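You operate a simulated robot arm through the tools that you are given. There is no shell and no other tool. Be economical: measure what you need, move in short steps, check, and stop when the job is done.

Carry out the task below with a simulated robot arm. There is one attempt and no reset: what you move stays moved.

TASK
Take the yellow lug out of the press and wipe the dust away.
Fine: the lug goes in the green tray; wipe with the blue pad and put it back; sliding plate in at the end.

It is judged by the outcome, as a careful person would: the job done as asked, and still so three seconds after it is handed in. It fails if anything else is knocked over, pushed out of place, dropped, spilled or broken.

THE ROBOT
A 7-joint arm with a two-finger parallel gripper, fixed in place. Base frame: the origin is at the foot of the arm, x ahead of it, y to its left, z up; the work surface is at about z = 0.86. Lengths are in m, angles in degrees, forces in N, time in s.
With the tool pointing down near the work surface it reaches from about 0.3 to 0.7 m from the base axis. Its first joint turns from -66.0 to 66.0 degrees. Payload 1.57 kg.
Tool frame: the origin (TCP) lies between the finger pads and is the grasp point; the fingertips stand 0.03 m ahead of it; z points along the fingers, y is the line along which they close. The gripper opens to 0.11 m. The fingers are 0.024 m wide and 0.012 m thick; the gripper's body (0.048 by 0.112 m) begins 0.078 m behind the TCP.
Orientation is that of the tool frame in the base frame, as a unit quaternion [x, y, z, w]. With the fingers straight down and closing along the base's y, the tool's x points along the base's -x, its y along +y and its z along -z.

THE INTERFACE
- The arm moves only by the tool drive_tool. Its argument "plan" is a list of rows, each an object of numbers (a shift or turn left out is 0, a gripper value left out holds the last): "x", "y", "z": the shift along the tool's x, y, z in units of 30 mm (1.0 is 30 mm); "ax", "ay", "az": the turn, a rotation vector about the tool's x, y, z in units of 6 degrees (1.0 is 6 degrees); "claw": the finger opening in m, from 0 to 0.11. In form: [{"x": .., "y": .., "z": .., "ax": .., "ay": .., "az": .., "claw": ..}, ...]. A call has 1 to 20 rows; each row shifts and turns the commanded pose from where the row before left it, along the tool's axes as they then stand. A call with a number of a shift or a turn outside -1 to 1 is refused whole. A row lasts 0.2 s, in which the tool goes at most 0.05 m and 8.6 degrees; a call with a longer step from one row to the next is refused whole, and so is a gripper value outside its range. A pose out of reach is approached as far as the arm can. The call stops where the force on the tool passes 70 N (or 10 N more than at its start, if that is more) or the arm is blocked; 0.2 s more then pass. The fingers move at their own pace (about 0.108 m/s each) and stop on an object; they squeeze with about 24 N. The grip force told is the motor's: it shows also when the fingers shut on nothing. Time passes only in rows, and 0.2 s behind the last, so rows that do not move let the fingers close. It gives the time, the measured TCP pose, the force on the tool (base axes), the opening and the grip force at its end, in the units of the frame above (readings bear some noise).
- Cameras (640 x 400 px; columns grow to the right, rows downward): "scene" is fixed at [0.1531, -0.3784, 1.4166]; the picture's right is [0.88, -0.47, 0.00], its down [-0.21, -0.39, -0.90] and it looks along [0.43, 0.79, -0.44] (base axes); focal length 320 px, centre (320, 200). "wrist" rides on the gripper at [-0.036, 0, -0.08] in the tool frame; the picture's right is [0.00, -1.00, 0.00], its down [0.97, 0.00, -0.24] and it looks along [0.24, 0.00, 0.97] (tool axes); focal length 218 px, centre (320, 200).
- snapshot(camera): a new picture of that camera. No time passes.
- locate(camera, pixels): for up to 12 pixels [column, row] of the newest picture of that camera ("zoom" is the newest enlarged one), the place [x, y, z] in the base frame of the surface seen there, good to about 0.002 m. No time passes.
- inspect(camera, box): a new picture of the part [left, top, right, bottom] of that camera's present view, enlarged. No time passes.
- close_job(): hands the job in; it is judged then, once.

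Work in short steps. Measure before you move; look again where a grasp or a placing could have gone wrong, and mend it. You have 80 turns and 54 pictures in all, the two below and enlarged ones among them. Open the gripper and draw the arm clear of the work before you hand the job in, unless the task says otherwise; then end with one line.

The tools are called after "Emit:" by a JSON object that holds its "method" and its "body". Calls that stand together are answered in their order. drive_tool: Moves the arm, as the interface text tells. Its arguments: {"type":"object","properties":{"plan":{"type":"array","items":{"type":"object","properties":{"x":{"type":"number"},"y":{"type":"number"},"z":{"type":"number"},"ax":{"type":"number"},"ay":{"type":"number"},"az":{"type":"number"},"claw":{"type":"number"}}}}},"required":["plan"]} The other tools are called the same way: snapshot (camera) takes a picture; locate (camera, pixels) gives the place of the surface under pixels of a picture; inspect (camera, box) takes an enlarged picture of a part of a camera's view; close_job () hands the job in.

At the start:

```text
t: 0.0
tool_pos: [0.4048, 0.2182, 1.1832]
tool_rot: [0.0, 1.0, 0.001, 0.0]
force: [0.4, -0.3, -0.8]
opening: 0.1101
finger_force: 0.3
```

scene: 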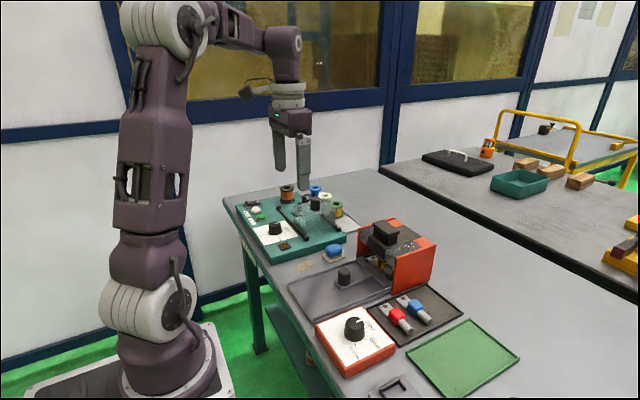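
wrist: 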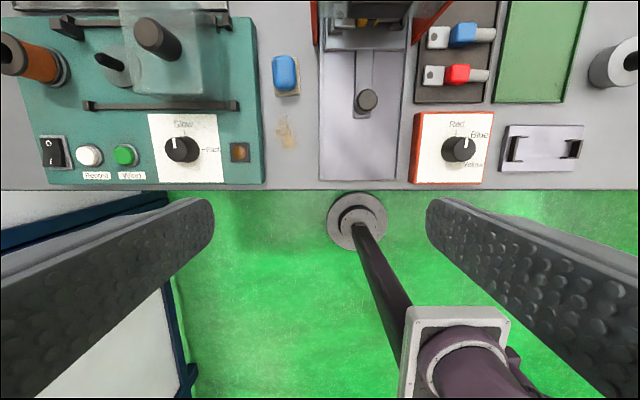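

I'll start by enlarging the press area, the dust and pad, and the tray.

Emit:
{"method": "inspect", "body": {"camera": "scene", "box": [280, 200, 460, 312]}}

Emit:
{"method": "inspect", "body": {"camera": "wrist", "box": [250, 0, 640, 200]}}

Emit:
{"method": "inspect", "body": {"camera": "scene", "box": [280, 260, 540, 400]}}

```text
3.56 times, centred on (370, 256) of scene
```

zoom: 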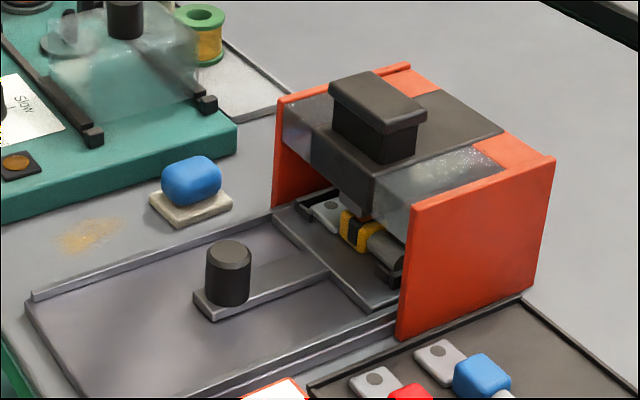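

```text
1.64 times, centred on (445, 100) of wrist
```

zoom: 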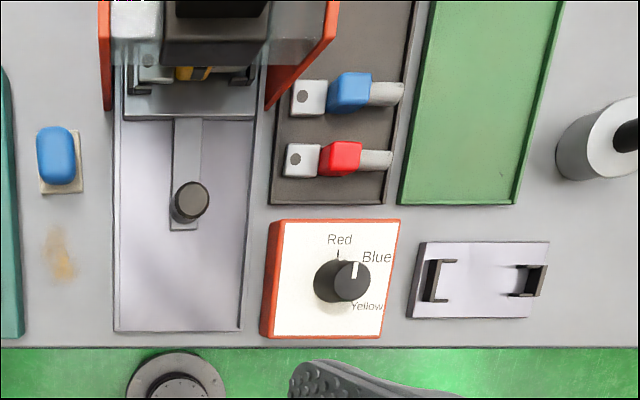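

```text
2.46 times, centred on (410, 330) of scene
```

zoom: 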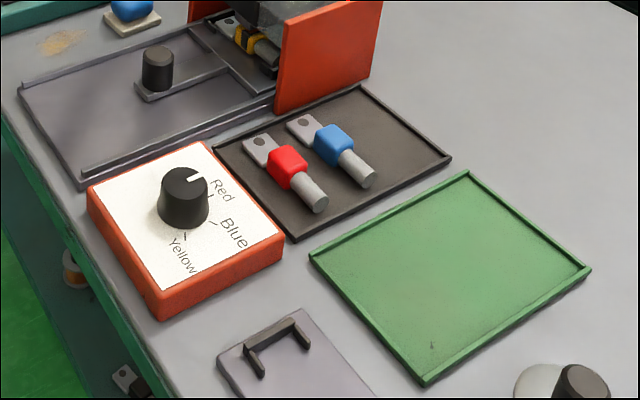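

Next I'll measure the plate's handle, the lug, the pad, the dust and the tray, using this last scene zoom.

Emit:
{"method": "locate", "body": {"camera": "zoom", "pixels": [[157, 50], [160, 88], [130, 8], [65, 40], [310, 255], [425, 380], [590, 268], [470, 173], [20, 90], [80, 185], [275, 105], [250, 40]]}}

Emit:
{"method": "locate", "body": {"camera": "wrist", "pixels": [[368, 100], [285, 75], [288, 130], [320, 180], [408, 180], [368, 50], [325, 48], [405, 45], [278, 122], [296, 148], [295, 92], [373, 115]]}}

```text
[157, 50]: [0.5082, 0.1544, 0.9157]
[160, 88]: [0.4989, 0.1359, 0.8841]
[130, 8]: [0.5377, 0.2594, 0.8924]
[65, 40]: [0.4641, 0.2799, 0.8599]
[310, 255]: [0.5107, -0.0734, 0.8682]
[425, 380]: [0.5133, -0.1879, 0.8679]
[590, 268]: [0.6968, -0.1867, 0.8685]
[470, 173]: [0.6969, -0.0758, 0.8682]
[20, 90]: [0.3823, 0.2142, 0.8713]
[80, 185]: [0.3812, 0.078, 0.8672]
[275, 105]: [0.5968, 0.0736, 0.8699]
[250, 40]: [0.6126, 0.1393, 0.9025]
```

```text
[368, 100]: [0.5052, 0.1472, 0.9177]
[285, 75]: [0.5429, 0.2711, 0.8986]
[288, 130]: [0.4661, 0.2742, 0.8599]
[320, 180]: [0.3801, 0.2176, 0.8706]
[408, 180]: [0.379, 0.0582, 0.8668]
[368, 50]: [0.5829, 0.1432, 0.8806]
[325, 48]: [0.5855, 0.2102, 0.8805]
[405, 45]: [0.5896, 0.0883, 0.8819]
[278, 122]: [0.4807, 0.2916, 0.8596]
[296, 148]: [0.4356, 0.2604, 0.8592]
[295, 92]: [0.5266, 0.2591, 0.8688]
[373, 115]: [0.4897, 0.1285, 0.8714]
```

The post handle is near (0.503, 0.146) with its top at z ≈ 0.917. I'll move above it and look from the wrist.

Emit:
{"method": "drive_tool", "body": {"plan": [{"x": -0.4, "y": -0.3, "z": 0.6, "claw": 0.07}, {"x": -0.4, "y": -0.3, "z": 0.6}, {"x": -0.4, "y": -0.3, "z": 0.6}, {"x": -0.4, "y": -0.3, "z": 0.6}, {"x": -0.4, "y": -0.3, "z": 0.6}, {"x": -0.4, "y": -0.3, "z": 0.6}, {"x": -0.4, "y": -0.3, "z": 0.6}, {"x": -0.4, "y": -0.3, "z": 0.6}]}}

Emit:
{"method": "snapshot", "body": {"camera": "wrist"}}

```text
t: 1.8
tool_pos: [0.5006, 0.1479, 1.0364]
tool_rot: [-0.001, 1.0, 0.001, 0.0]
force: [0.1, -0.6, 0.6]
opening: 0.0701
finger_force: 0.0
```

```text
48 pictures are left
```

wrist: 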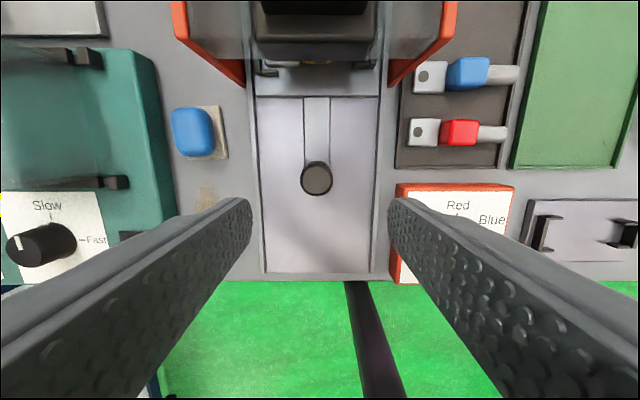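

Emit:
{"method": "locate", "body": {"camera": "wrist", "pixels": [[316, 178], [303, 178], [329, 178], [316, 166], [316, 188], [315, 80], [290, 72], [318, 99], [318, 85], [215, 30], [315, 45], [315, 130]]}}

Emit:
{"method": "inspect", "body": {"camera": "wrist", "box": [220, 20, 420, 145]}}

```text
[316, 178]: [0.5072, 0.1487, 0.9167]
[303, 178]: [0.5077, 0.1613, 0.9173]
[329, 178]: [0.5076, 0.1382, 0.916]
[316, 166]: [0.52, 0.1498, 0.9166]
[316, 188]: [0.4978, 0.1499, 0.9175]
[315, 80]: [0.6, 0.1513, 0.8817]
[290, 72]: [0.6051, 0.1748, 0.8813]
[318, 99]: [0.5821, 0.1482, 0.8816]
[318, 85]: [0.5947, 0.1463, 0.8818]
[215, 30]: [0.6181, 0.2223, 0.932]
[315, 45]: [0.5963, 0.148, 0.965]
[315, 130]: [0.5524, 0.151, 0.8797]
```

```text
3.20 times, centred on (320, 82) of wrist
```

zoom: 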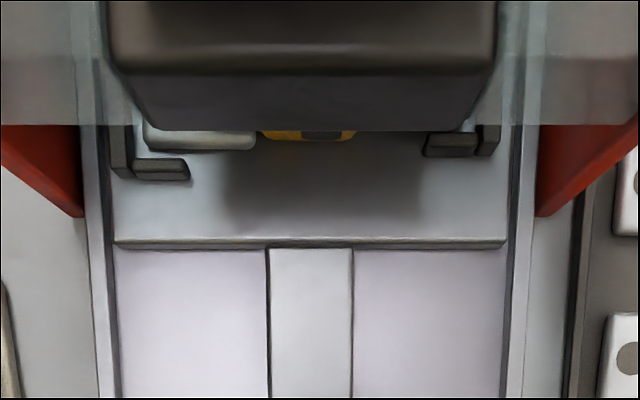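

The post centre is (0.508, 0.1495), about 24 mm across, and the press is clear of the descent. I'll descend and grip it.

Emit:
{"method": "drive_tool", "body": {"plan": [{"x": -0.25, "y": 0.05, "z": 0.8}, {"z": 0.8}, {"z": 0.8}, {"z": 0.8}, {"z": 0.75}, {"claw": 0.0}, {}, {}]}}

```text
t: 3.6
tool_pos: [0.5064, 0.1503, 0.9197]
tool_rot: [0.0, 1.0, -0.001, 0.0]
force: [-0.5, -1.5, -8.6]
opening: 0.0317
finger_force: 39.8
```

It's gripped at an opening of 0.032. I'll pull the plate out toward −x slowly.

Emit:
{"method": "drive_tool", "body": {"plan": [{"x": 0.4}, {"x": 0.4}, {"x": 0.4}, {"x": 0.4}, {"x": 0.4}]}}

Emit:
{"method": "snapshot", "body": {"camera": "scene"}}

```text
t: 4.8
tool_pos: [0.4484, 0.1505, 0.9199]
tool_rot: [0.001, 1.0, 0.001, 0.001]
force: [1.4, 8.9, 13.6]
opening: 0.0316
finger_force: 40.3
```

```text
46 pictures are left
```

scene: 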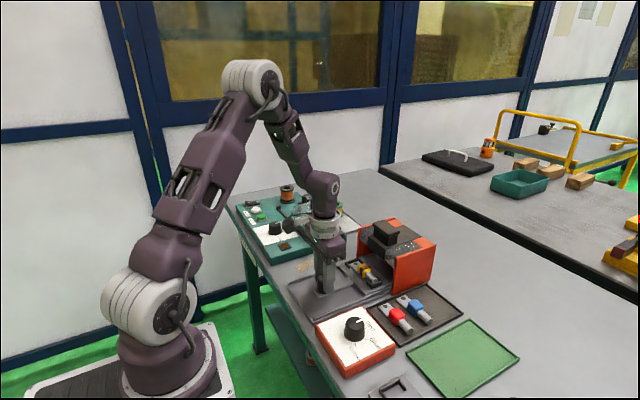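

The plate is sliding. I'll pull it the remaining few cm.

Emit:
{"method": "drive_tool", "body": {"plan": [{"x": 0.35}, {"x": 0.35}, {"x": 0.35}, {"x": 0.25}]}}

Emit:
{"method": "inspect", "body": {"camera": "scene", "box": [280, 200, 460, 312]}}

```text
t: 5.8
tool_pos: [0.4094, 0.1513, 0.9195]
tool_rot: [0.0, 1.0, 0.0, 0.0]
force: [0.5, 20.8, -11.0]
opening: 0.0315
finger_force: 40.1
```

```text
3.56 times, centred on (370, 256) of scene
```

zoom: 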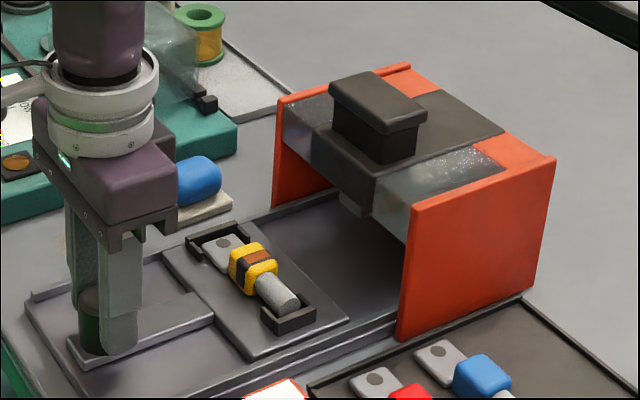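

The lug is clear of the press. I'll release the post, rise and look.

Emit:
{"method": "drive_tool", "body": {"plan": [{"claw": 0.07}, {}, {"z": -0.7}, {"z": -0.9}, {"z": -0.9}, {"z": -0.9}, {"z": -0.9, "x": -0.5}, {"x": -0.9}, {"x": -0.9}]}}

Emit:
{"method": "snapshot", "body": {"camera": "wrist"}}

Emit:
{"method": "inspect", "body": {"camera": "scene", "box": [280, 200, 460, 312]}}

```text
t: 7.8
tool_pos: [0.4792, 0.1495, 1.0502]
tool_rot: [-0.001, 1.0, 0.0, 0.001]
force: [-1.1, -0.6, 0.0]
opening: 0.0699
finger_force: 0.1
```

```text
44 pictures are left
```

wrist: 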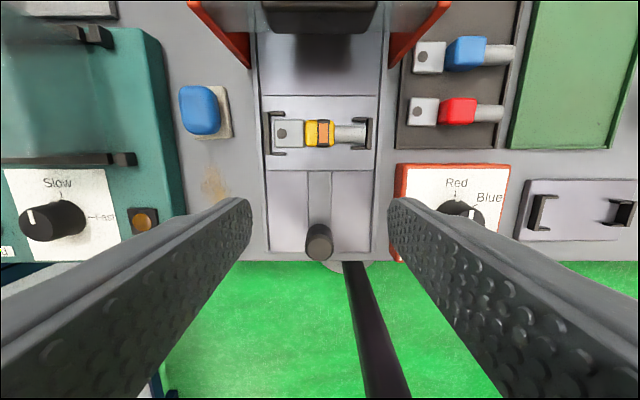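

```text
3.56 times, centred on (370, 256) of scene
```

zoom: 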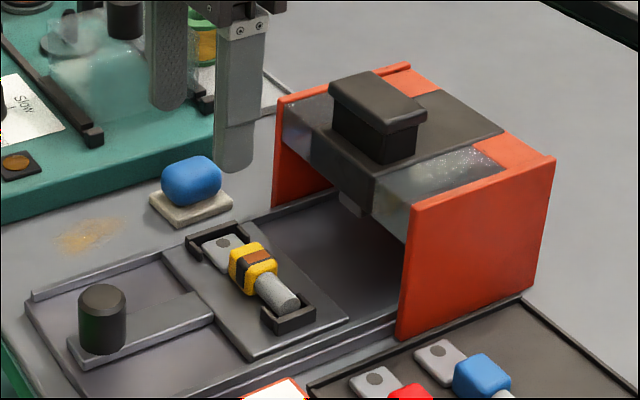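

Emit:
{"method": "locate", "body": {"camera": "wrist", "pixels": [[320, 133], [307, 133], [333, 133], [320, 121], [320, 145], [283, 133], [350, 133], [368, 133], [318, 93], [318, 110], [320, 28], [415, 30]]}}

Emit:
{"method": "locate", "body": {"camera": "zoom", "pixels": [[253, 255], [237, 252], [262, 285], [275, 290], [220, 244], [355, 200], [375, 95], [320, 150], [478, 152]]}}

Emit:
{"method": "inspect", "body": {"camera": "wrist", "box": [240, 80, 400, 180]}}

```text
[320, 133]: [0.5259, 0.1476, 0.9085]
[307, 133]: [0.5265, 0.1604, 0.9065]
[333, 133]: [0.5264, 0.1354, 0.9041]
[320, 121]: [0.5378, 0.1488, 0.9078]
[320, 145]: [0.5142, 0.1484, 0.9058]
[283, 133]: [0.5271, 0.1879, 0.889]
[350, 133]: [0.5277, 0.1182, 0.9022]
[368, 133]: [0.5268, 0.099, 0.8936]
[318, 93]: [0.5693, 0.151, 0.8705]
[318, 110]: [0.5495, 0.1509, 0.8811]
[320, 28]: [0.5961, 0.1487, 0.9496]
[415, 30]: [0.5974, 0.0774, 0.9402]
```

```text
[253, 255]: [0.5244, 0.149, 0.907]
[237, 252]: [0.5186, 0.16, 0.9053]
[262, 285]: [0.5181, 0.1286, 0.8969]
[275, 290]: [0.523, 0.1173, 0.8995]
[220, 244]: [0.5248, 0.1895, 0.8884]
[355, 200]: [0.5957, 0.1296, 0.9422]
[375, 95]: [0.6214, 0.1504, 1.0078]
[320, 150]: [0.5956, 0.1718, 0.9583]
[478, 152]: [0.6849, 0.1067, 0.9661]
```

```text
4.00 times, centred on (320, 130) of wrist
```

zoom: 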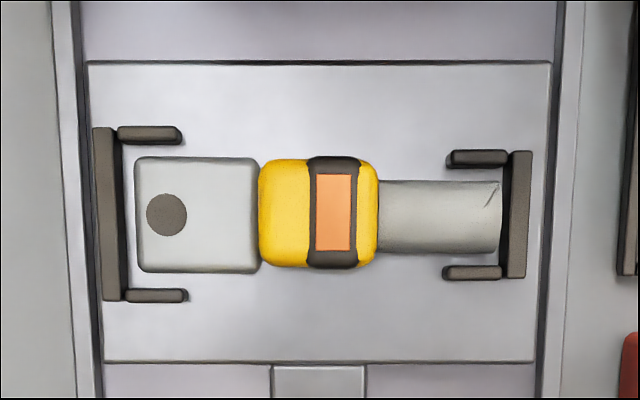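

The lug body is centred at (0.526, 0.148), 26 mm across in x, with its top at 0.908. I'll turn the gripper 90° so it closes along x.

Emit:
{"method": "drive_tool", "body": {"plan": [{"az": 1, "claw": 0.056}, {"az": 1}, {"az": 1}, {"az": 1}, {"az": 1}, {"az": 1}, {"az": 1}, {"az": 1}, {"az": 1}, {"az": 1}, {"az": 1}, {"az": 1}, {"az": 1}, {"az": 1}, {"az": 1}, {}]}}

```text
t: 11.2
tool_pos: [0.4765, 0.1493, 1.0482]
tool_rot: [0.708, 0.707, 0.0, 0.0]
force: [0.7, -0.9, 0.1]
opening: 0.0561
finger_force: 0.0
```

Tool x is now base +y and tool y is base +x. I'll move over the lug body and part of the way down, then check.

Emit:
{"method": "drive_tool", "body": {"plan": [{"y": 0.85, "x": -0.06}, {"y": 0.8, "x": -0.05}, {"z": 0.8}, {"z": 0.8}, {"z": 0.6}, {}]}}

Emit:
{"method": "snapshot", "body": {"camera": "wrist"}}

Emit:
{"method": "inspect", "body": {"camera": "scene", "box": [280, 200, 460, 312]}}

```text
t: 12.6
tool_pos: [0.5272, 0.1458, 0.9824]
tool_rot: [0.707, 0.707, 0.001, 0.0]
force: [-0.5, -0.6, -0.2]
opening: 0.0558
finger_force: 0.0
```

```text
41 pictures are left
```

wrist: 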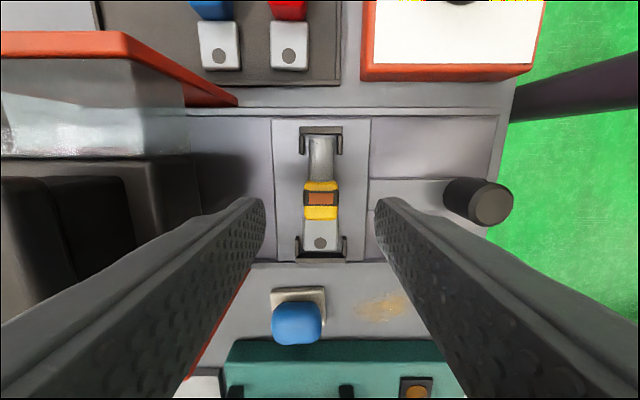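

```text
3.56 times, centred on (370, 256) of scene
```

zoom: 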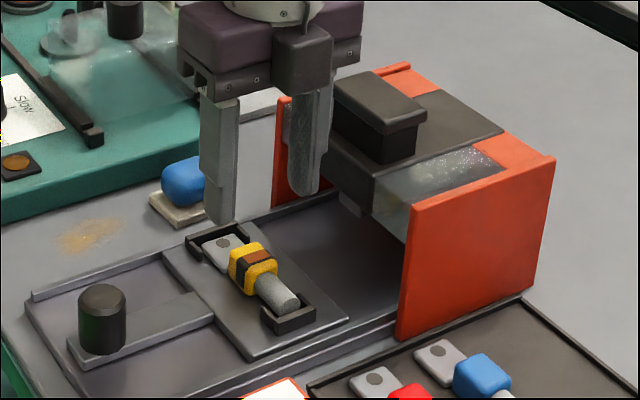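

The gripper is aligned over the yellow body, with clearance to the press. I'll descend and grip.

Emit:
{"method": "drive_tool", "body": {"plan": [{"z": 0.6, "y": -0.03}, {"z": 0.6}, {"z": 0.6}, {"z": 0.4}, {}, {"claw": 0.0}, {}, {}]}}

```text
t: 14.4
tool_pos: [0.5262, 0.1454, 0.9161]
tool_rot: [0.707, 0.707, -0.001, 0.0]
force: [-0.3, 0.2, 0.6]
opening: 0.0252
finger_force: 24.1
```

Gripped at 25 mm. I'll lift straight up and check.

Emit:
{"method": "drive_tool", "body": {"plan": [{"z": -0.4}, {"z": -0.6}, {"z": -0.8}, {"z": -1}, {"z": -1}, {"z": -1}, {"z": -1}]}}

Emit:
{"method": "snapshot", "body": {"camera": "scene"}}

```text
t: 16.0
tool_pos: [0.5268, 0.1451, 1.0915]
tool_rot: [0.707, 0.707, -0.001, -0.001]
force: [0.0, -0.5, 0.3]
opening: 0.0
finger_force: 21.2
```

```text
39 pictures are left
```

scene: 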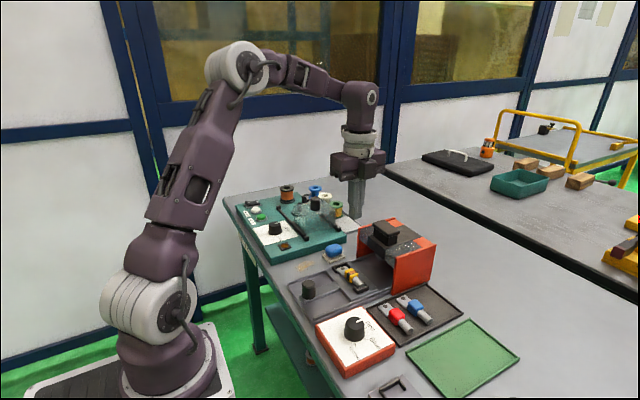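

The lug slipped out of the fingers and is still on the plate. I'll look closely.

Emit:
{"method": "inspect", "body": {"camera": "scene", "box": [280, 200, 460, 312]}}

Emit:
{"method": "inspect", "body": {"camera": "wrist", "box": [240, 100, 400, 200]}}

```text
3.56 times, centred on (370, 256) of scene
```

zoom: 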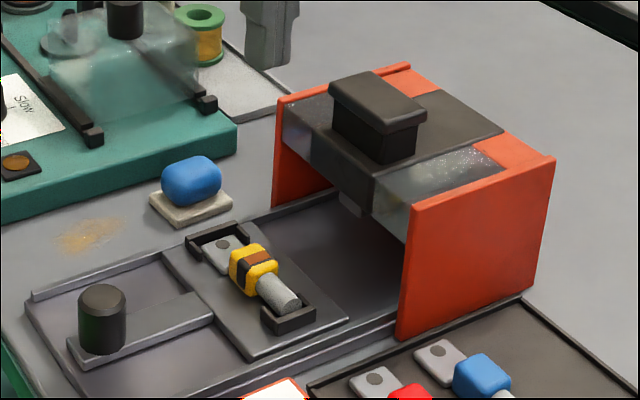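

```text
4.00 times, centred on (320, 150) of wrist
```

zoom: 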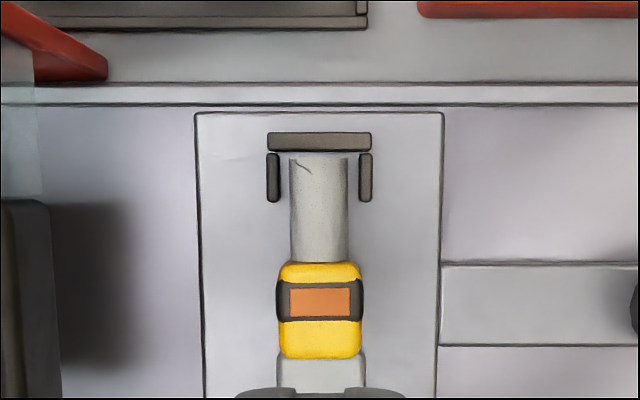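

The lug hasn't moved. I'll re-grip about 2.5 mm deeper, then lift very slowly and read the force.

Emit:
{"method": "drive_tool", "body": {"plan": [{"claw": 0.056}, {"z": 1}, {"z": 1}, {"z": 1}, {"z": 1}, {"z": 0.9}, {"z": 0.6}, {"z": 0.3}, {"z": 0.12}, {}, {}]}}

Emit:
{"method": "inspect", "body": {"camera": "scene", "box": [310, 230, 410, 292]}}

```text
t: 18.4
tool_pos: [0.5257, 0.1459, 0.9141]
tool_rot: [0.707, 0.707, 0.0, 0.0]
force: [-0.2, -0.3, 0.1]
opening: 0.0559
finger_force: 0.0
```

```text
6.40 times, centred on (360, 261) of scene
```

zoom: 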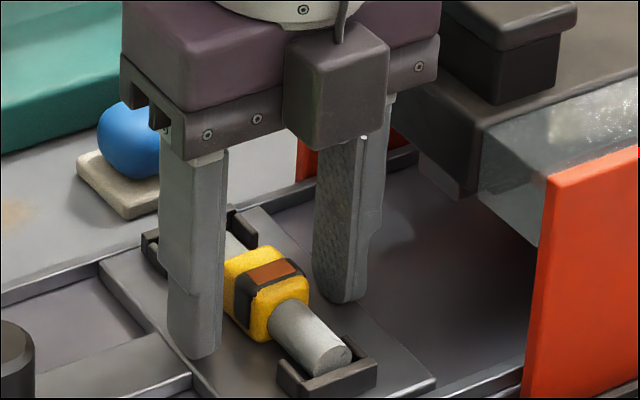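

Emit:
{"method": "drive_tool", "body": {"plan": [{"claw": 0.0}, {}, {}, {}, {"z": -0.1}, {"z": -0.1}]}}

```text
t: 19.8
tool_pos: [0.5269, 0.1464, 0.919]
tool_rot: [0.707, 0.707, 0.0, -0.001]
force: [0.2, -0.1, -0.6]
opening: 0.0254
finger_force: 23.7
```

Emit:
{"method": "drive_tool", "body": {"plan": [{"z": -0.1}, {"z": -0.1}, {"z": -0.1}, {"z": -0.1}]}}

Emit:
{"method": "inspect", "body": {"camera": "scene", "box": [310, 230, 410, 292]}}

```text
t: 20.8
tool_pos: [0.5264, 0.146, 0.9309]
tool_rot: [0.707, 0.707, 0.0, 0.0]
force: [-0.8, 0.4, -0.3]
opening: 0.0249
finger_force: 23.8
```

```text
6.40 times, centred on (360, 261) of scene
```

zoom: 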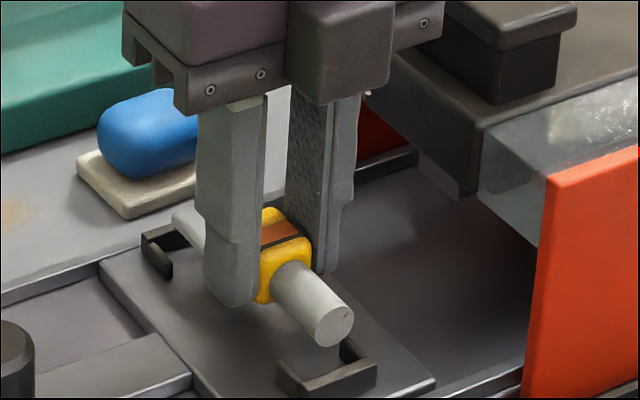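

The lug is now held and clear of the nest. I'll keep rising gently.

Emit:
{"method": "drive_tool", "body": {"plan": [{"z": -0.15}, {"z": -0.2}, {"z": -0.25}, {"z": -0.3}, {"z": -0.3}, {"z": -0.3}, {"z": -0.3}, {"z": -0.3}, {"z": -0.3}, {"z": -0.3}, {"z": -0.3}, {"z": -0.3}, {"z": -0.3}, {"z": -0.3}, {"z": -0.3}, {"z": -0.2}, {"z": -0.1}]}}

```text
t: 24.4
tool_pos: [0.5273, 0.1464, 1.0662]
tool_rot: [0.707, 0.707, 0.0, 0.0]
force: [0.1, 0.1, -1.2]
opening: 0.0253
finger_force: 23.7
```

Emit:
{"method": "drive_tool", "body": {"plan": [{"az": -0.4}, {"az": -0.6}, {"az": -0.8}, {"az": -0.8}, {"az": -0.8}, {"az": -0.8}, {"az": -0.8}, {"az": -0.8}, {"az": -0.8}, {"az": -0.8}, {"az": -0.8}, {"az": -0.8}, {"az": -0.8}, {"az": -0.8}, {"az": -0.8}, {"az": -0.8}, {"az": -0.8}, {"az": -0.8}, {"az": -0.8}, {"az": -0.4}]}}

Emit:
{"method": "snapshot", "body": {"camera": "wrist"}}

```text
t: 28.6
tool_pos: [0.5267, 0.1463, 1.0661]
tool_rot: [-0.001, 1.0, 0.001, 0.0]
force: [0.8, 0.0, -1.0]
opening: 0.0253
finger_force: 24.4
```

```text
34 pictures are left
```

wrist: 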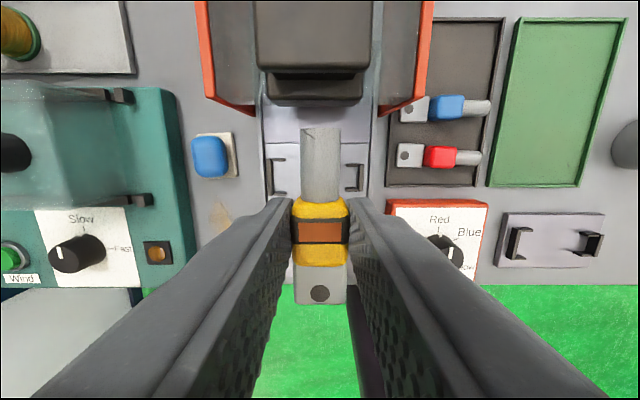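

The lug is held firmly. I'll measure the tray corners and floor.

Emit:
{"method": "locate", "body": {"camera": "wrist", "pixels": [[517, 22], [622, 22], [490, 184], [602, 185], [560, 100], [545, 150], [320, 135], [320, 298]]}}

```text
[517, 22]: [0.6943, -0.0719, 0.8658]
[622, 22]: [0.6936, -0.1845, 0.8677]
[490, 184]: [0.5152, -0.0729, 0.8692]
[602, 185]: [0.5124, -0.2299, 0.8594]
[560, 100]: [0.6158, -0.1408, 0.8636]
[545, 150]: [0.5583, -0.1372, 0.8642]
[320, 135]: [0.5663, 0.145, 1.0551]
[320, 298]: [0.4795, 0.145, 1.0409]
```

Emit:
{"method": "drive_tool", "body": {"plan": [{"y": -0.3}, {"y": -0.5}, {"y": -0.6}, {"y": -0.6}, {"y": -0.6}, {"y": -0.6}, {"y": -0.6, "x": -0.2}, {"y": -0.6, "x": -0.2}, {"y": -0.6, "x": -0.25}, {"y": -0.6, "x": -0.3}, {"y": -0.6, "x": -0.3}, {"y": -0.6, "x": -0.3}, {"y": -0.6, "x": -0.3}, {"y": -0.6, "x": -0.25}, {"y": -0.6, "x": -0.2}, {"y": -0.4, "x": -0.14}, {"y": -0.24}, {}]}}

Emit:
{"method": "snapshot", "body": {"camera": "wrist"}}

```text
t: 32.4
tool_pos: [0.5994, -0.1324, 1.0662]
tool_rot: [0.0, 1.0, 0.0, 0.0]
force: [1.0, 0.4, -1.4]
opening: 0.0253
finger_force: 23.9
```

```text
33 pictures are left
```

wrist: 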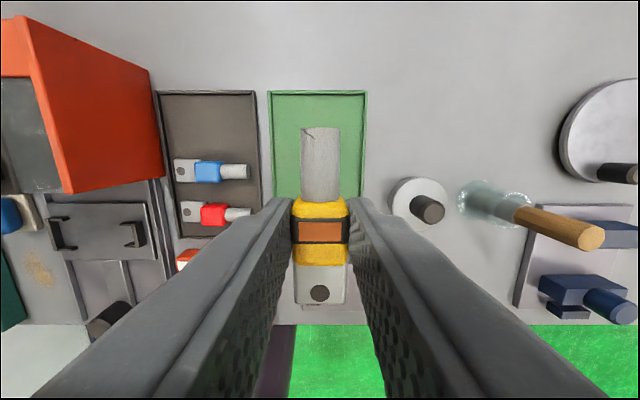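

The lug is centred over the tray. I'll check the height of the white knobbed item on the right, around (428, 208), before descending.

Emit:
{"method": "locate", "body": {"camera": "wrist", "pixels": [[428, 208], [405, 200], [420, 190], [480, 200], [230, 215], [252, 120]]}}

Emit:
{"method": "drive_tool", "body": {"plan": [{"z": 0.3}, {"z": 0.5}, {"z": 0.5}, {"z": 0.5}, {"z": 0.5}, {}]}}

```text
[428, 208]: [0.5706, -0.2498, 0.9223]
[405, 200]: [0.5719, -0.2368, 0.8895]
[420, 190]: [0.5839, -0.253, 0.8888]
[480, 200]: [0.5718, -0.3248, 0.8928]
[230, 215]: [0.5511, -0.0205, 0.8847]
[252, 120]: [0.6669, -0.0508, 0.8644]
```

```text
t: 33.8
tool_pos: [0.6003, -0.1318, 0.9975]
tool_rot: [0.0, 1.0, 0.0, 0.0]
force: [-0.2, -0.2, -0.3]
opening: 0.0252
finger_force: 24.0
```

It's clear. I'll lower to just above the tray floor.

Emit:
{"method": "drive_tool", "body": {"plan": [{"z": 0.5}, {"z": 0.5}, {"z": 0.5}, {"z": 0.5}, {"z": 0.5}, {"z": 0.4}, {"z": 0.25}, {"z": 0.1}, {}]}}

Emit:
{"method": "inspect", "body": {"camera": "scene", "box": [380, 280, 540, 400]}}

```text
t: 35.8
tool_pos: [0.6009, -0.1318, 0.8989]
tool_rot: [0.0, 1.0, 0.0, 0.0]
force: [-0.1, 0.4, -1.1]
opening: 0.0254
finger_force: 24.2
```

```text
3.33 times, centred on (460, 340) of scene
```

zoom: 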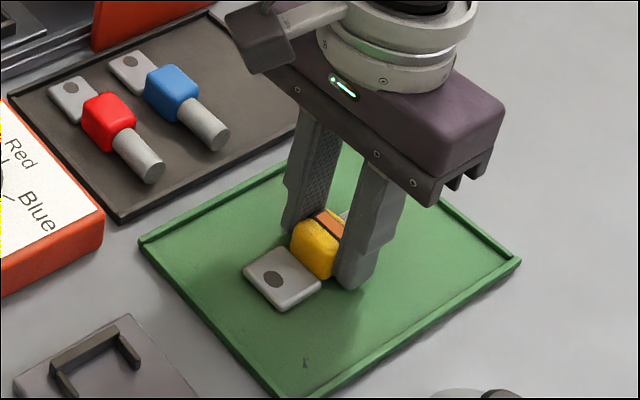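

Emit:
{"method": "drive_tool", "body": {"plan": [{"z": 0.05}, {"z": 0.05}, {}]}}

```text
t: 36.6
tool_pos: [0.5997, -0.1313, 0.8965]
tool_rot: [0.0, 1.0, 0.0, 0.0]
force: [0.6, -0.2, -0.3]
opening: 0.0253
finger_force: 24.8
```

Emit:
{"method": "drive_tool", "body": {"plan": [{"z": 0.04}, {}, {"claw": 0.05}, {}, {"z": -0.3}, {"z": -0.6}, {"z": -0.9}, {"z": -1}, {"z": -1}, {"z": -1}]}}

Emit:
{"method": "snapshot", "body": {"camera": "wrist"}}

Emit:
{"method": "inspect", "body": {"camera": "scene", "box": [280, 220, 540, 400]}}

```text
t: 38.8
tool_pos: [0.5986, -0.133, 1.0396]
tool_rot: [0.0, 1.0, 0.001, 0.0]
force: [-0.2, -0.2, -0.4]
opening: 0.0499
finger_force: 0.1
```

```text
31 pictures are left
```

wrist: 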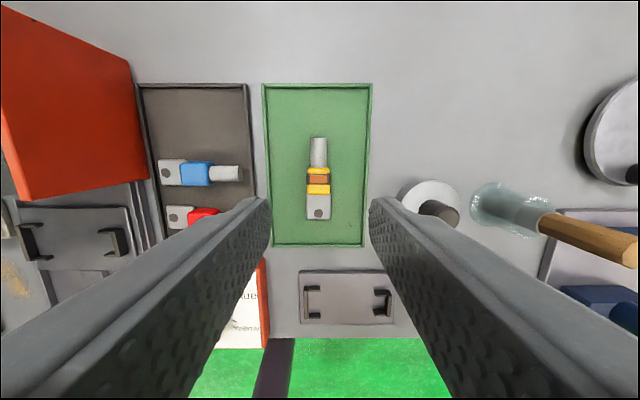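

```text
2.22 times, centred on (410, 310) of scene
```

zoom: 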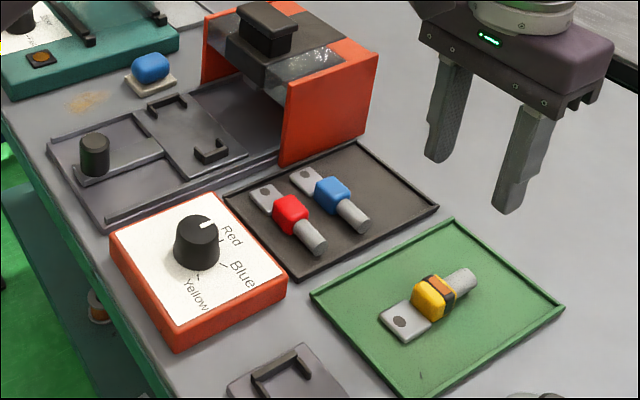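

The lug lies in the tray. Next is the pad: I'll rise, cross over to it and look.

Emit:
{"method": "drive_tool", "body": {"plan": [{"z": -0.9}, {"z": -0.9}, {"y": 0.9}, {"y": 0.9}, {"y": 0.9}, {"y": 0.9}, {"y": 0.9, "x": 0.3}, {"y": 0.9, "x": 0.4}, {"y": 0.9, "x": 0.4}, {"y": 0.9, "x": 0.4}, {"y": 0.9, "x": 0.4}, {"y": 0.9, "x": 0.4}, {"y": 0.9, "x": 0.4}, {"y": 0.9}, {"y": 0.9}, {"y": 0.9}, {"y": 0.8}, {}]}}

Emit:
{"method": "snapshot", "body": {"camera": "wrist"}}

```text
t: 42.6
tool_pos: [0.5181, 0.271, 1.0913]
tool_rot: [0.001, 1.0, -0.001, 0.0]
force: [-0.4, -0.5, -0.2]
opening: 0.0502
finger_force: 0.0
```

```text
29 pictures are left
```

wrist: 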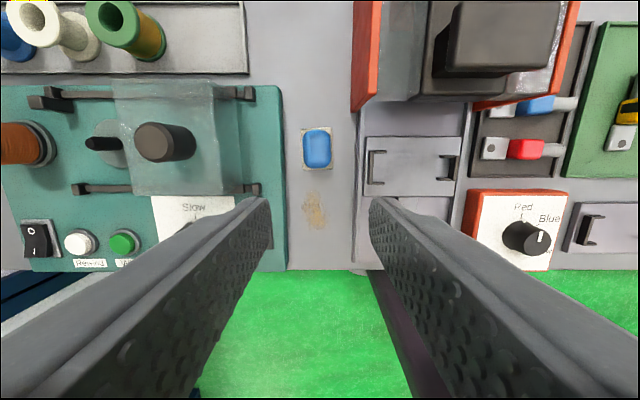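

Emit:
{"method": "inspect", "body": {"camera": "wrist", "box": [264, 110, 384, 250]}}

Emit:
{"method": "locate", "body": {"camera": "wrist", "pixels": [[317, 149], [304, 149], [331, 149], [317, 131], [317, 166], [306, 168], [315, 192], [315, 229], [304, 208], [327, 215], [284, 200], [355, 200]]}}

```text
2.86 times, centred on (324, 180) of wrist
```

zoom: 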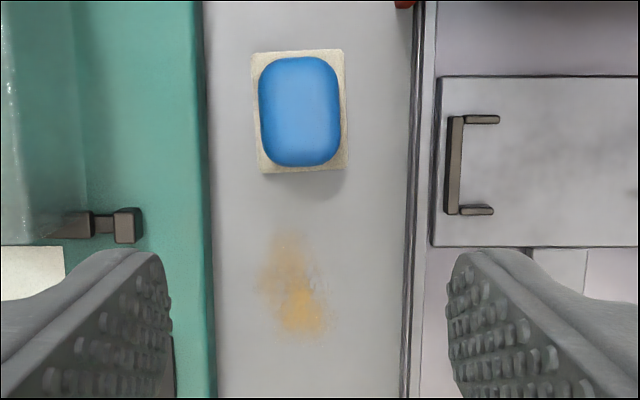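

```text
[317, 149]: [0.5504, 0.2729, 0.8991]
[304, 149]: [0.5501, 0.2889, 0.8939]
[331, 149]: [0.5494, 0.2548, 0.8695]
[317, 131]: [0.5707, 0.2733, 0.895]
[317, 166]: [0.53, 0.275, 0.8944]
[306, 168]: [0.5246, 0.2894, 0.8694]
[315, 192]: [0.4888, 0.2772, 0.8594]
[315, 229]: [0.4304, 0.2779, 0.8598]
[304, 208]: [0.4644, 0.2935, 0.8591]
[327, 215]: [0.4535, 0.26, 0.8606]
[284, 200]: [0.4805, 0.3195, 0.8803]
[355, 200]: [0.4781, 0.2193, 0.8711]
```

Emit:
{"method": "locate", "body": {"camera": "wrist", "pixels": [[235, 150], [245, 100], [255, 188], [280, 150], [355, 110], [365, 10], [355, 60], [165, 140]]}}

Emit:
{"method": "locate", "body": {"camera": "zoom", "pixels": [[253, 170], [347, 165], [252, 55], [344, 52], [260, 110], [340, 110], [300, 338], [285, 232], [258, 285], [330, 318]]}}

```text
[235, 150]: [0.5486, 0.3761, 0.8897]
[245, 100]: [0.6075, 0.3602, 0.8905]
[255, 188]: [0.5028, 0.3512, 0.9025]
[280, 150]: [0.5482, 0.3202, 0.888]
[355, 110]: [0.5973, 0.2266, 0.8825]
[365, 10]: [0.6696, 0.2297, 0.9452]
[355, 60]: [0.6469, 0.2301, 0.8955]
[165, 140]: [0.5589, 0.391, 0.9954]
```

```text
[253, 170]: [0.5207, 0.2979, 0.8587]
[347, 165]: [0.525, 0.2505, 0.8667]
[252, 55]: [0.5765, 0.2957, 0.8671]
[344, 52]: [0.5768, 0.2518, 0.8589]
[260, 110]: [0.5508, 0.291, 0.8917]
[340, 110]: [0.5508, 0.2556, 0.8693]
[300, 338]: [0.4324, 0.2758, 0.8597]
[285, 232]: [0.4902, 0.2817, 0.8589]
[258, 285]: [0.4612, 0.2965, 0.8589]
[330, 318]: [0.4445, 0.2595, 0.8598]
```

The pad (cream sole and blue top) is centred at (0.550, 0.273), with sole top 0.8695 and blue top 0.899. I'll grip the blue part along y, first stopping above it to check.

Emit:
{"method": "drive_tool", "body": {"plan": [{"x": -0.54, "y": 0.04, "claw": 0.046}, {"x": -0.54, "y": 0.04}, {"z": 0.9}, {"z": 0.9}, {"z": 0.9}, {"z": 0.9}, {"z": 0.6}, {}]}}

Emit:
{"method": "inspect", "body": {"camera": "scene", "box": [270, 200, 400, 290]}}

Emit:
{"method": "snapshot", "body": {"camera": "wrist"}}

```text
t: 44.4
tool_pos: [0.5522, 0.2714, 0.9677]
tool_rot: [0.0, 1.0, 0.0, 0.0]
force: [0.3, -0.6, 1.0]
opening: 0.0462
finger_force: 0.0
```

```text
4.44 times, centred on (335, 245) of scene
```

zoom: 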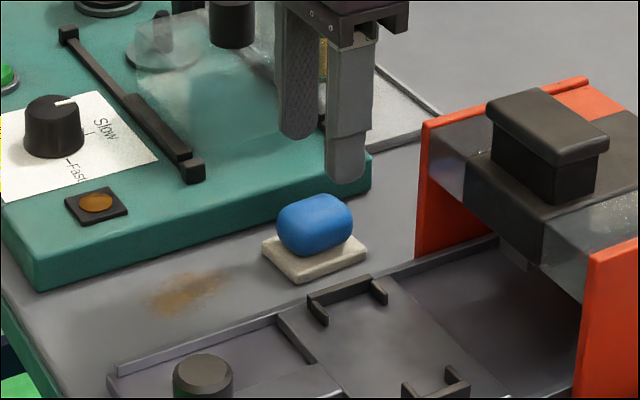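

```text
26 pictures are left
```

wrist: 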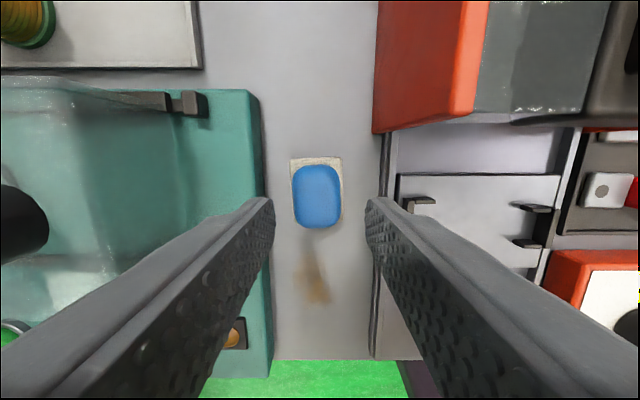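

Emit:
{"method": "drive_tool", "body": {"plan": [{"y": 0.08, "x": 0.04, "z": 0.5}, {"z": 0.6}, {"z": 0.6}, {"z": 0.35}, {"z": 0.1}, {}, {"claw": 0.0}, {}, {}, {}]}}

Emit:
{"method": "inspect", "body": {"camera": "scene", "box": [270, 200, 400, 290]}}

```text
t: 46.6
tool_pos: [0.5505, 0.2755, 0.9027]
tool_rot: [0.0, 1.0, 0.0, -0.001]
force: [0.2, -0.4, 0.3]
opening: 0.0352
finger_force: 23.4
```

```text
4.44 times, centred on (335, 245) of scene
```

zoom: 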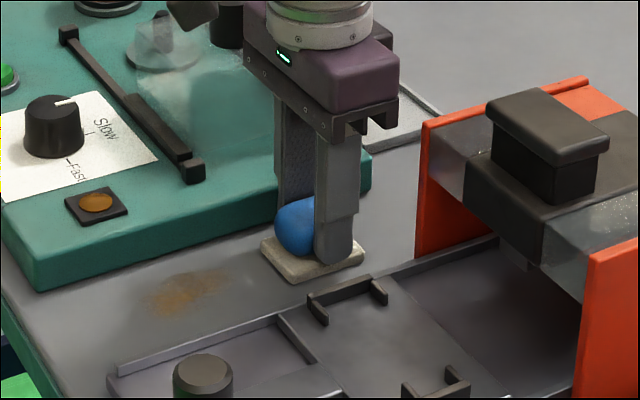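

I'll lift it slowly a little to see what comes with it.

Emit:
{"method": "drive_tool", "body": {"plan": [{"z": -0.1}, {"z": -0.15}, {"z": -0.2}, {"z": -0.2}, {}]}}

Emit:
{"method": "inspect", "body": {"camera": "scene", "box": [270, 200, 400, 290]}}

```text
t: 47.8
tool_pos: [0.5483, 0.2754, 0.9233]
tool_rot: [0.0, 1.0, 0.0, -0.001]
force: [0.0, 0.2, 0.0]
opening: 0.0352
finger_force: 23.2
```

```text
4.44 times, centred on (335, 245) of scene
```

zoom: 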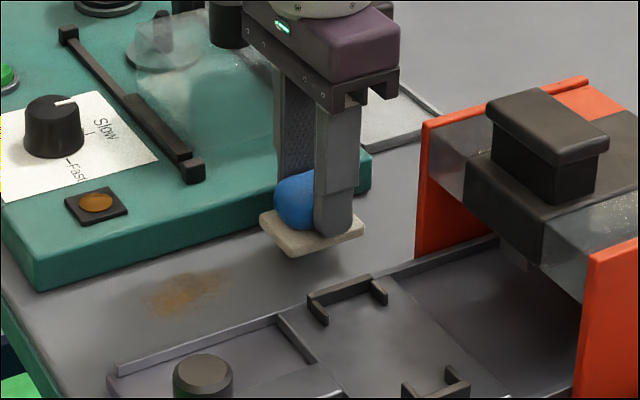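

The sole comes with it, so the whole thing is the pad. I'll set it down just beyond the dust and check the contact force.

Emit:
{"method": "drive_tool", "body": {"plan": [{"x": 0.5}, {"x": 0.5}, {"z": 0.4}, {"z": 0.2}, {"z": 0.1}, {"z": 0.03}, {}]}}

```text
t: 49.4
tool_pos: [0.5199, 0.276, 0.902]
tool_rot: [0.0, 1.0, 0.001, 0.002]
force: [-3.9, -0.1, 18.1]
opening: 0.0352
finger_force: 23.9
```

Contact is about 18 N. I'll wipe slowly along −x over the dust.

Emit:
{"method": "drive_tool", "body": {"plan": [{"z": -0.015}, {"x": 0.25}, {"x": 0.25}, {"x": 0.25}, {"x": 0.25}, {"x": 0.25}, {"x": 0.25}, {"x": 0.25}, {"x": 0.25}, {"x": 0.25}, {"x": 0.25}, {"x": 0.25}, {"x": 0.25}, {"x": 0.2}, {}]}}

Emit:
{"method": "inspect", "body": {"camera": "scene", "box": [250, 200, 400, 300]}}

```text
t: 52.6
tool_pos: [0.425, 0.2741, 0.9016]
tool_rot: [0.0, 1.0, 0.0, 0.0]
force: [3.2, 0.5, 6.4]
opening: 0.0352
finger_force: 24.1
```

```text
4.00 times, centred on (325, 250) of scene
```

zoom: 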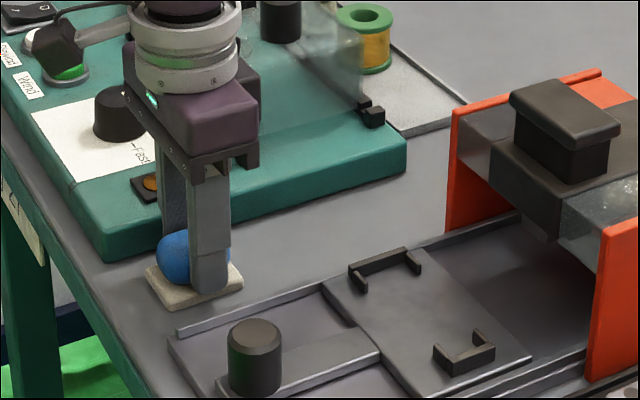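

It looks clean where visible. I'll go back at y+6 mm and then forward at y−6 mm to cover the edges.

Emit:
{"method": "drive_tool", "body": {"plan": [{"y": 0.2}, {"x": -0.3}, {"x": -0.3}, {"x": -0.3}, {"x": -0.3}, {"x": -0.3}, {"x": -0.3}, {"x": -0.3}, {"x": -0.3}, {"x": -0.3}, {"y": -0.2}, {"y": -0.2}, {"x": 0.3}, {"x": 0.3}, {"x": 0.3}, {"x": 0.3}, {"x": 0.3}, {"x": 0.3}, {"x": 0.3}]}}

Emit:
{"method": "drive_tool", "body": {"plan": [{"x": 0.3}, {"z": -0.2}, {"z": -0.4}, {"z": -0.5}, {"x": -0.5, "y": 0.1}, {"x": -0.8, "y": 0.1}, {"x": -0.8}, {"x": -0.8}, {"x": -0.8}, {"x": -0.3}, {}]}}

Emit:
{"method": "inspect", "body": {"camera": "scene", "box": [250, 200, 400, 300]}}

```text
t: 56.6
tool_pos: [0.4411, 0.2704, 0.9007]
tool_rot: [0.0, 1.0, 0.0, 0.0]
force: [0.0, -0.1, -0.2]
opening: 0.0351
finger_force: 23.9
```

```text
t: 59.0
tool_pos: [0.5529, 0.2745, 0.9338]
tool_rot: [0.0, 1.0, 0.0, 0.0]
force: [-0.6, -0.6, -1.4]
opening: 0.0351
finger_force: 24.7
```

```text
4.00 times, centred on (325, 250) of scene
```

zoom: 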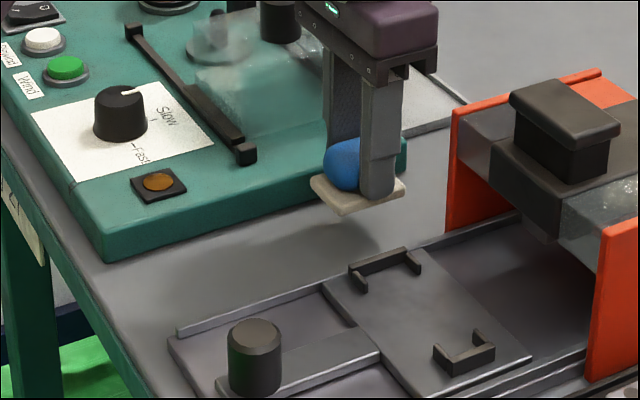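

The dust is gone. I'll set the pad back at its original spot.

Emit:
{"method": "drive_tool", "body": {"plan": [{"x": 0.08, "z": 0.4}, {"z": 0.4}, {"z": 0.15}, {"z": 0.08}, {"z": 0.05}, {}]}}

Emit:
{"method": "inspect", "body": {"camera": "scene", "box": [290, 220, 390, 290]}}

```text
t: 60.4
tool_pos: [0.55, 0.2748, 0.9006]
tool_rot: [-0.001, 1.0, 0.0, 0.0]
force: [0.2, 0.3, 0.0]
opening: 0.0351
finger_force: 24.2
```

```text
5.71 times, centred on (340, 255) of scene
```

zoom: 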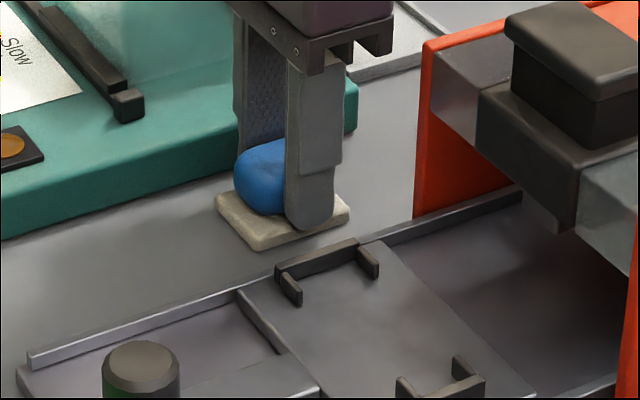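

Emit:
{"method": "drive_tool", "body": {"plan": [{"z": 0.02}, {"z": 0.02}, {}]}}

```text
t: 61.2
tool_pos: [0.5503, 0.275, 0.9001]
tool_rot: [0.0, 1.0, 0.0, 0.0]
force: [-6.4, -1.7, 15.2]
opening: 0.0351
finger_force: 23.9
```

Contact. I'll release (opening limited to 0.048), rise and check.

Emit:
{"method": "drive_tool", "body": {"plan": [{"claw": 0.047}, {}, {"z": -0.3}, {"z": -0.6}, {"z": -0.9}, {"z": -1}, {"z": -1}, {"z": -1}, {"x": 0.8, "z": -0.5}, {"x": 0.8, "z": -0.5}, {}]}}

Emit:
{"method": "snapshot", "body": {"camera": "wrist"}}

Emit:
{"method": "inspect", "body": {"camera": "wrist", "box": [264, 110, 384, 250]}}

```text
t: 63.6
tool_pos: [0.5014, 0.2741, 1.0728]
tool_rot: [0.0, 1.0, 0.0, 0.0]
force: [-0.3, -0.4, 0.3]
opening: 0.047
finger_force: 0.0
```

```text
20 pictures are left
```

wrist: 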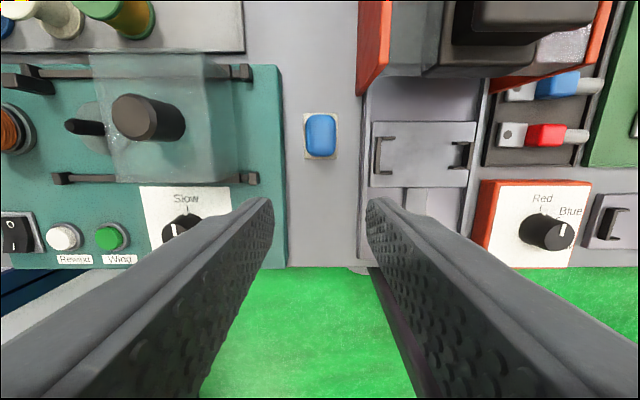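

```text
2.86 times, centred on (324, 180) of wrist
```

zoom: 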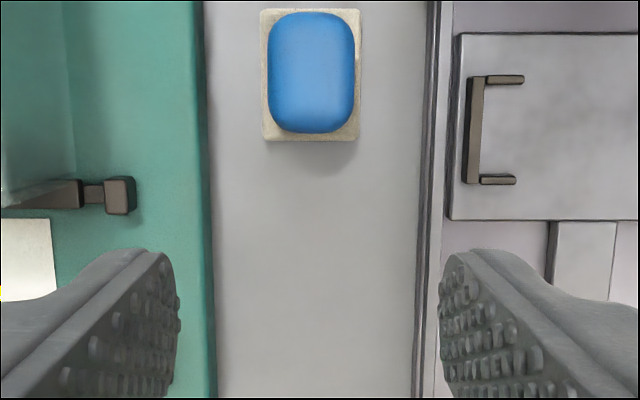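

The dust is fully wiped. I'll verify the pad's position, then move back to the post.

Emit:
{"method": "locate", "body": {"camera": "zoom", "pixels": [[267, 135], [355, 132], [265, 14], [355, 14], [310, 70]]}}

Emit:
{"method": "drive_tool", "body": {"plan": [{"y": -0.9, "x": 0.6, "claw": 0.07}, {"y": -0.9, "x": 0.6}, {"y": -0.9, "x": 0.6}, {"y": -0.8, "x": 0.6}, {"y": -0.66, "x": 0.5}, {"z": 0.5}, {}]}}

Emit:
{"method": "snapshot", "body": {"camera": "wrist"}}

```text
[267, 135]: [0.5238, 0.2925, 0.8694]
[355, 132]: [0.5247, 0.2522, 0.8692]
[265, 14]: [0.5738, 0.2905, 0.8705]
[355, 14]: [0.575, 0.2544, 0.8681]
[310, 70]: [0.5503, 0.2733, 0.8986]
```

```text
t: 65.2
tool_pos: [0.4139, 0.1493, 1.0597]
tool_rot: [0.0, 1.0, 0.0, 0.0]
force: [0.0, 0.5, 1.3]
opening: 0.0701
finger_force: 0.1
```

```text
18 pictures are left
```

wrist: 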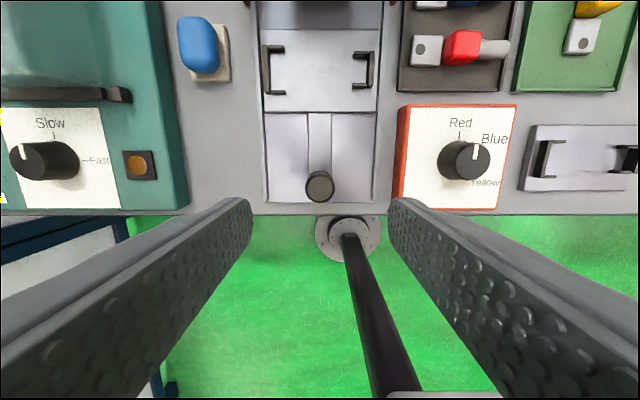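

Emit:
{"method": "locate", "body": {"camera": "wrist", "pixels": [[320, 185], [307, 185], [333, 185], [320, 174], [320, 197], [318, 113]]}}

```text
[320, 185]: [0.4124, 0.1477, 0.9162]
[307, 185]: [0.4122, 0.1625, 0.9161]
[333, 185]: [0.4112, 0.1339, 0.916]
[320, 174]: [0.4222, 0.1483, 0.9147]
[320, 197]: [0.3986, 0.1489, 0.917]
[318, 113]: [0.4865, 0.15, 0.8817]
```

The post is at (0.411, 0.149). I'll descend, grip and push the plate back in by 0.096.

Emit:
{"method": "drive_tool", "body": {"plan": [{"x": 0.1, "z": 0.9}, {"z": 0.9}, {"z": 0.9}, {"z": 0.9}, {"z": 0.7}, {"z": 0.38}, {}, {"claw": 0.0}, {}, {}]}}

Emit:
{"method": "drive_tool", "body": {"plan": [{"x": -0.3}, {"x": -0.35}, {"x": -0.35}, {"x": -0.35}, {"x": -0.35}, {"x": -0.35}, {"x": -0.35}, {"x": -0.35}, {"x": -0.2}, {}]}}

```text
t: 67.4
tool_pos: [0.4123, 0.1501, 0.9195]
tool_rot: [0.0, 1.0, 0.001, 0.0]
force: [0.1, 5.0, -9.5]
opening: 0.0313
finger_force: 40.2
```

```text
t: 69.6
tool_pos: [0.5007, 0.1506, 0.9201]
tool_rot: [0.0, 1.0, 0.0, 0.0]
force: [0.0, -15.3, -4.8]
opening: 0.0317
finger_force: 40.1
```

I'll push the last few millimetres gently, watching for the stop.

Emit:
{"method": "drive_tool", "body": {"plan": [{"x": -0.1}, {"x": -0.1}, {"x": -0.07}, {}]}}

Emit:
{"method": "inspect", "body": {"camera": "scene", "box": [280, 200, 460, 312]}}

```text
t: 70.6
tool_pos: [0.5103, 0.1507, 0.9188]
tool_rot: [-0.001, 1.0, 0.0, 0.001]
force: [0.6, -22.9, 11.5]
opening: 0.0314
finger_force: 40.5
```

```text
3.56 times, centred on (370, 256) of scene
```

zoom: 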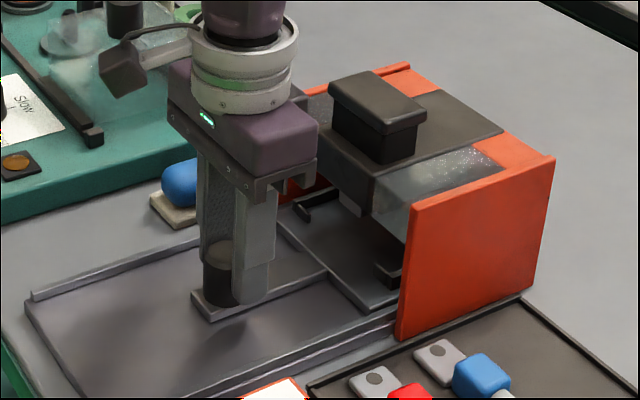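

It's back at the original position (post ≈ 0.509). I'll release, rise and back off.

Emit:
{"method": "drive_tool", "body": {"plan": [{"claw": 0.07}, {}, {"z": -0.5}, {"z": -0.9}, {"z": -0.9}, {"z": -0.9}, {"z": -0.6, "x": 0.23}, {}]}}

Emit:
{"method": "snapshot", "body": {"camera": "wrist"}}

Emit:
{"method": "inspect", "body": {"camera": "scene", "box": [280, 200, 460, 312]}}

```text
t: 72.4
tool_pos: [0.5027, 0.1519, 1.0344]
tool_rot: [0.0, 1.0, 0.0, 0.0]
force: [-0.6, -0.5, 0.6]
opening: 0.07
finger_force: 0.1
```

```text
16 pictures are left
```

wrist: 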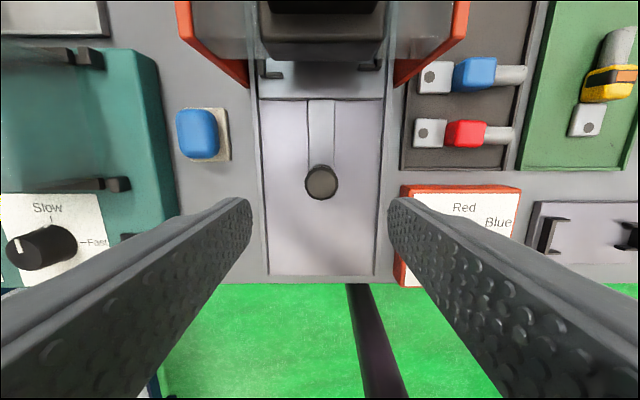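

```text
3.56 times, centred on (370, 256) of scene
```

zoom: 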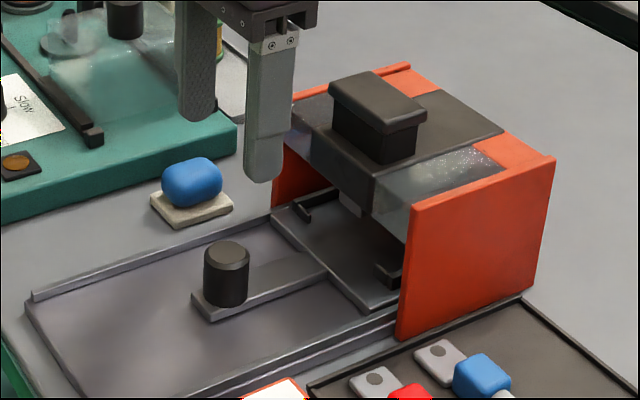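

Emit:
{"method": "locate", "body": {"camera": "wrist", "pixels": [[321, 183], [321, 171], [321, 194], [321, 101], [290, 101]]}}

Emit:
{"method": "locate", "body": {"camera": "zoom", "pixels": [[227, 250], [205, 310], [352, 300], [300, 245]]}}

```text
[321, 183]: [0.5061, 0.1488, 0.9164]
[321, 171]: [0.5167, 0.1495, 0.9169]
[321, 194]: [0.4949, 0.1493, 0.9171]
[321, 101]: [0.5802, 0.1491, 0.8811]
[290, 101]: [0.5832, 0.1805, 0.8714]
```

```text
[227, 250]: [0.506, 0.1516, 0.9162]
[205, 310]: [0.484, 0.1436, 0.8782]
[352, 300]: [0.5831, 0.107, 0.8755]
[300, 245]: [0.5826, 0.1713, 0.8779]
```

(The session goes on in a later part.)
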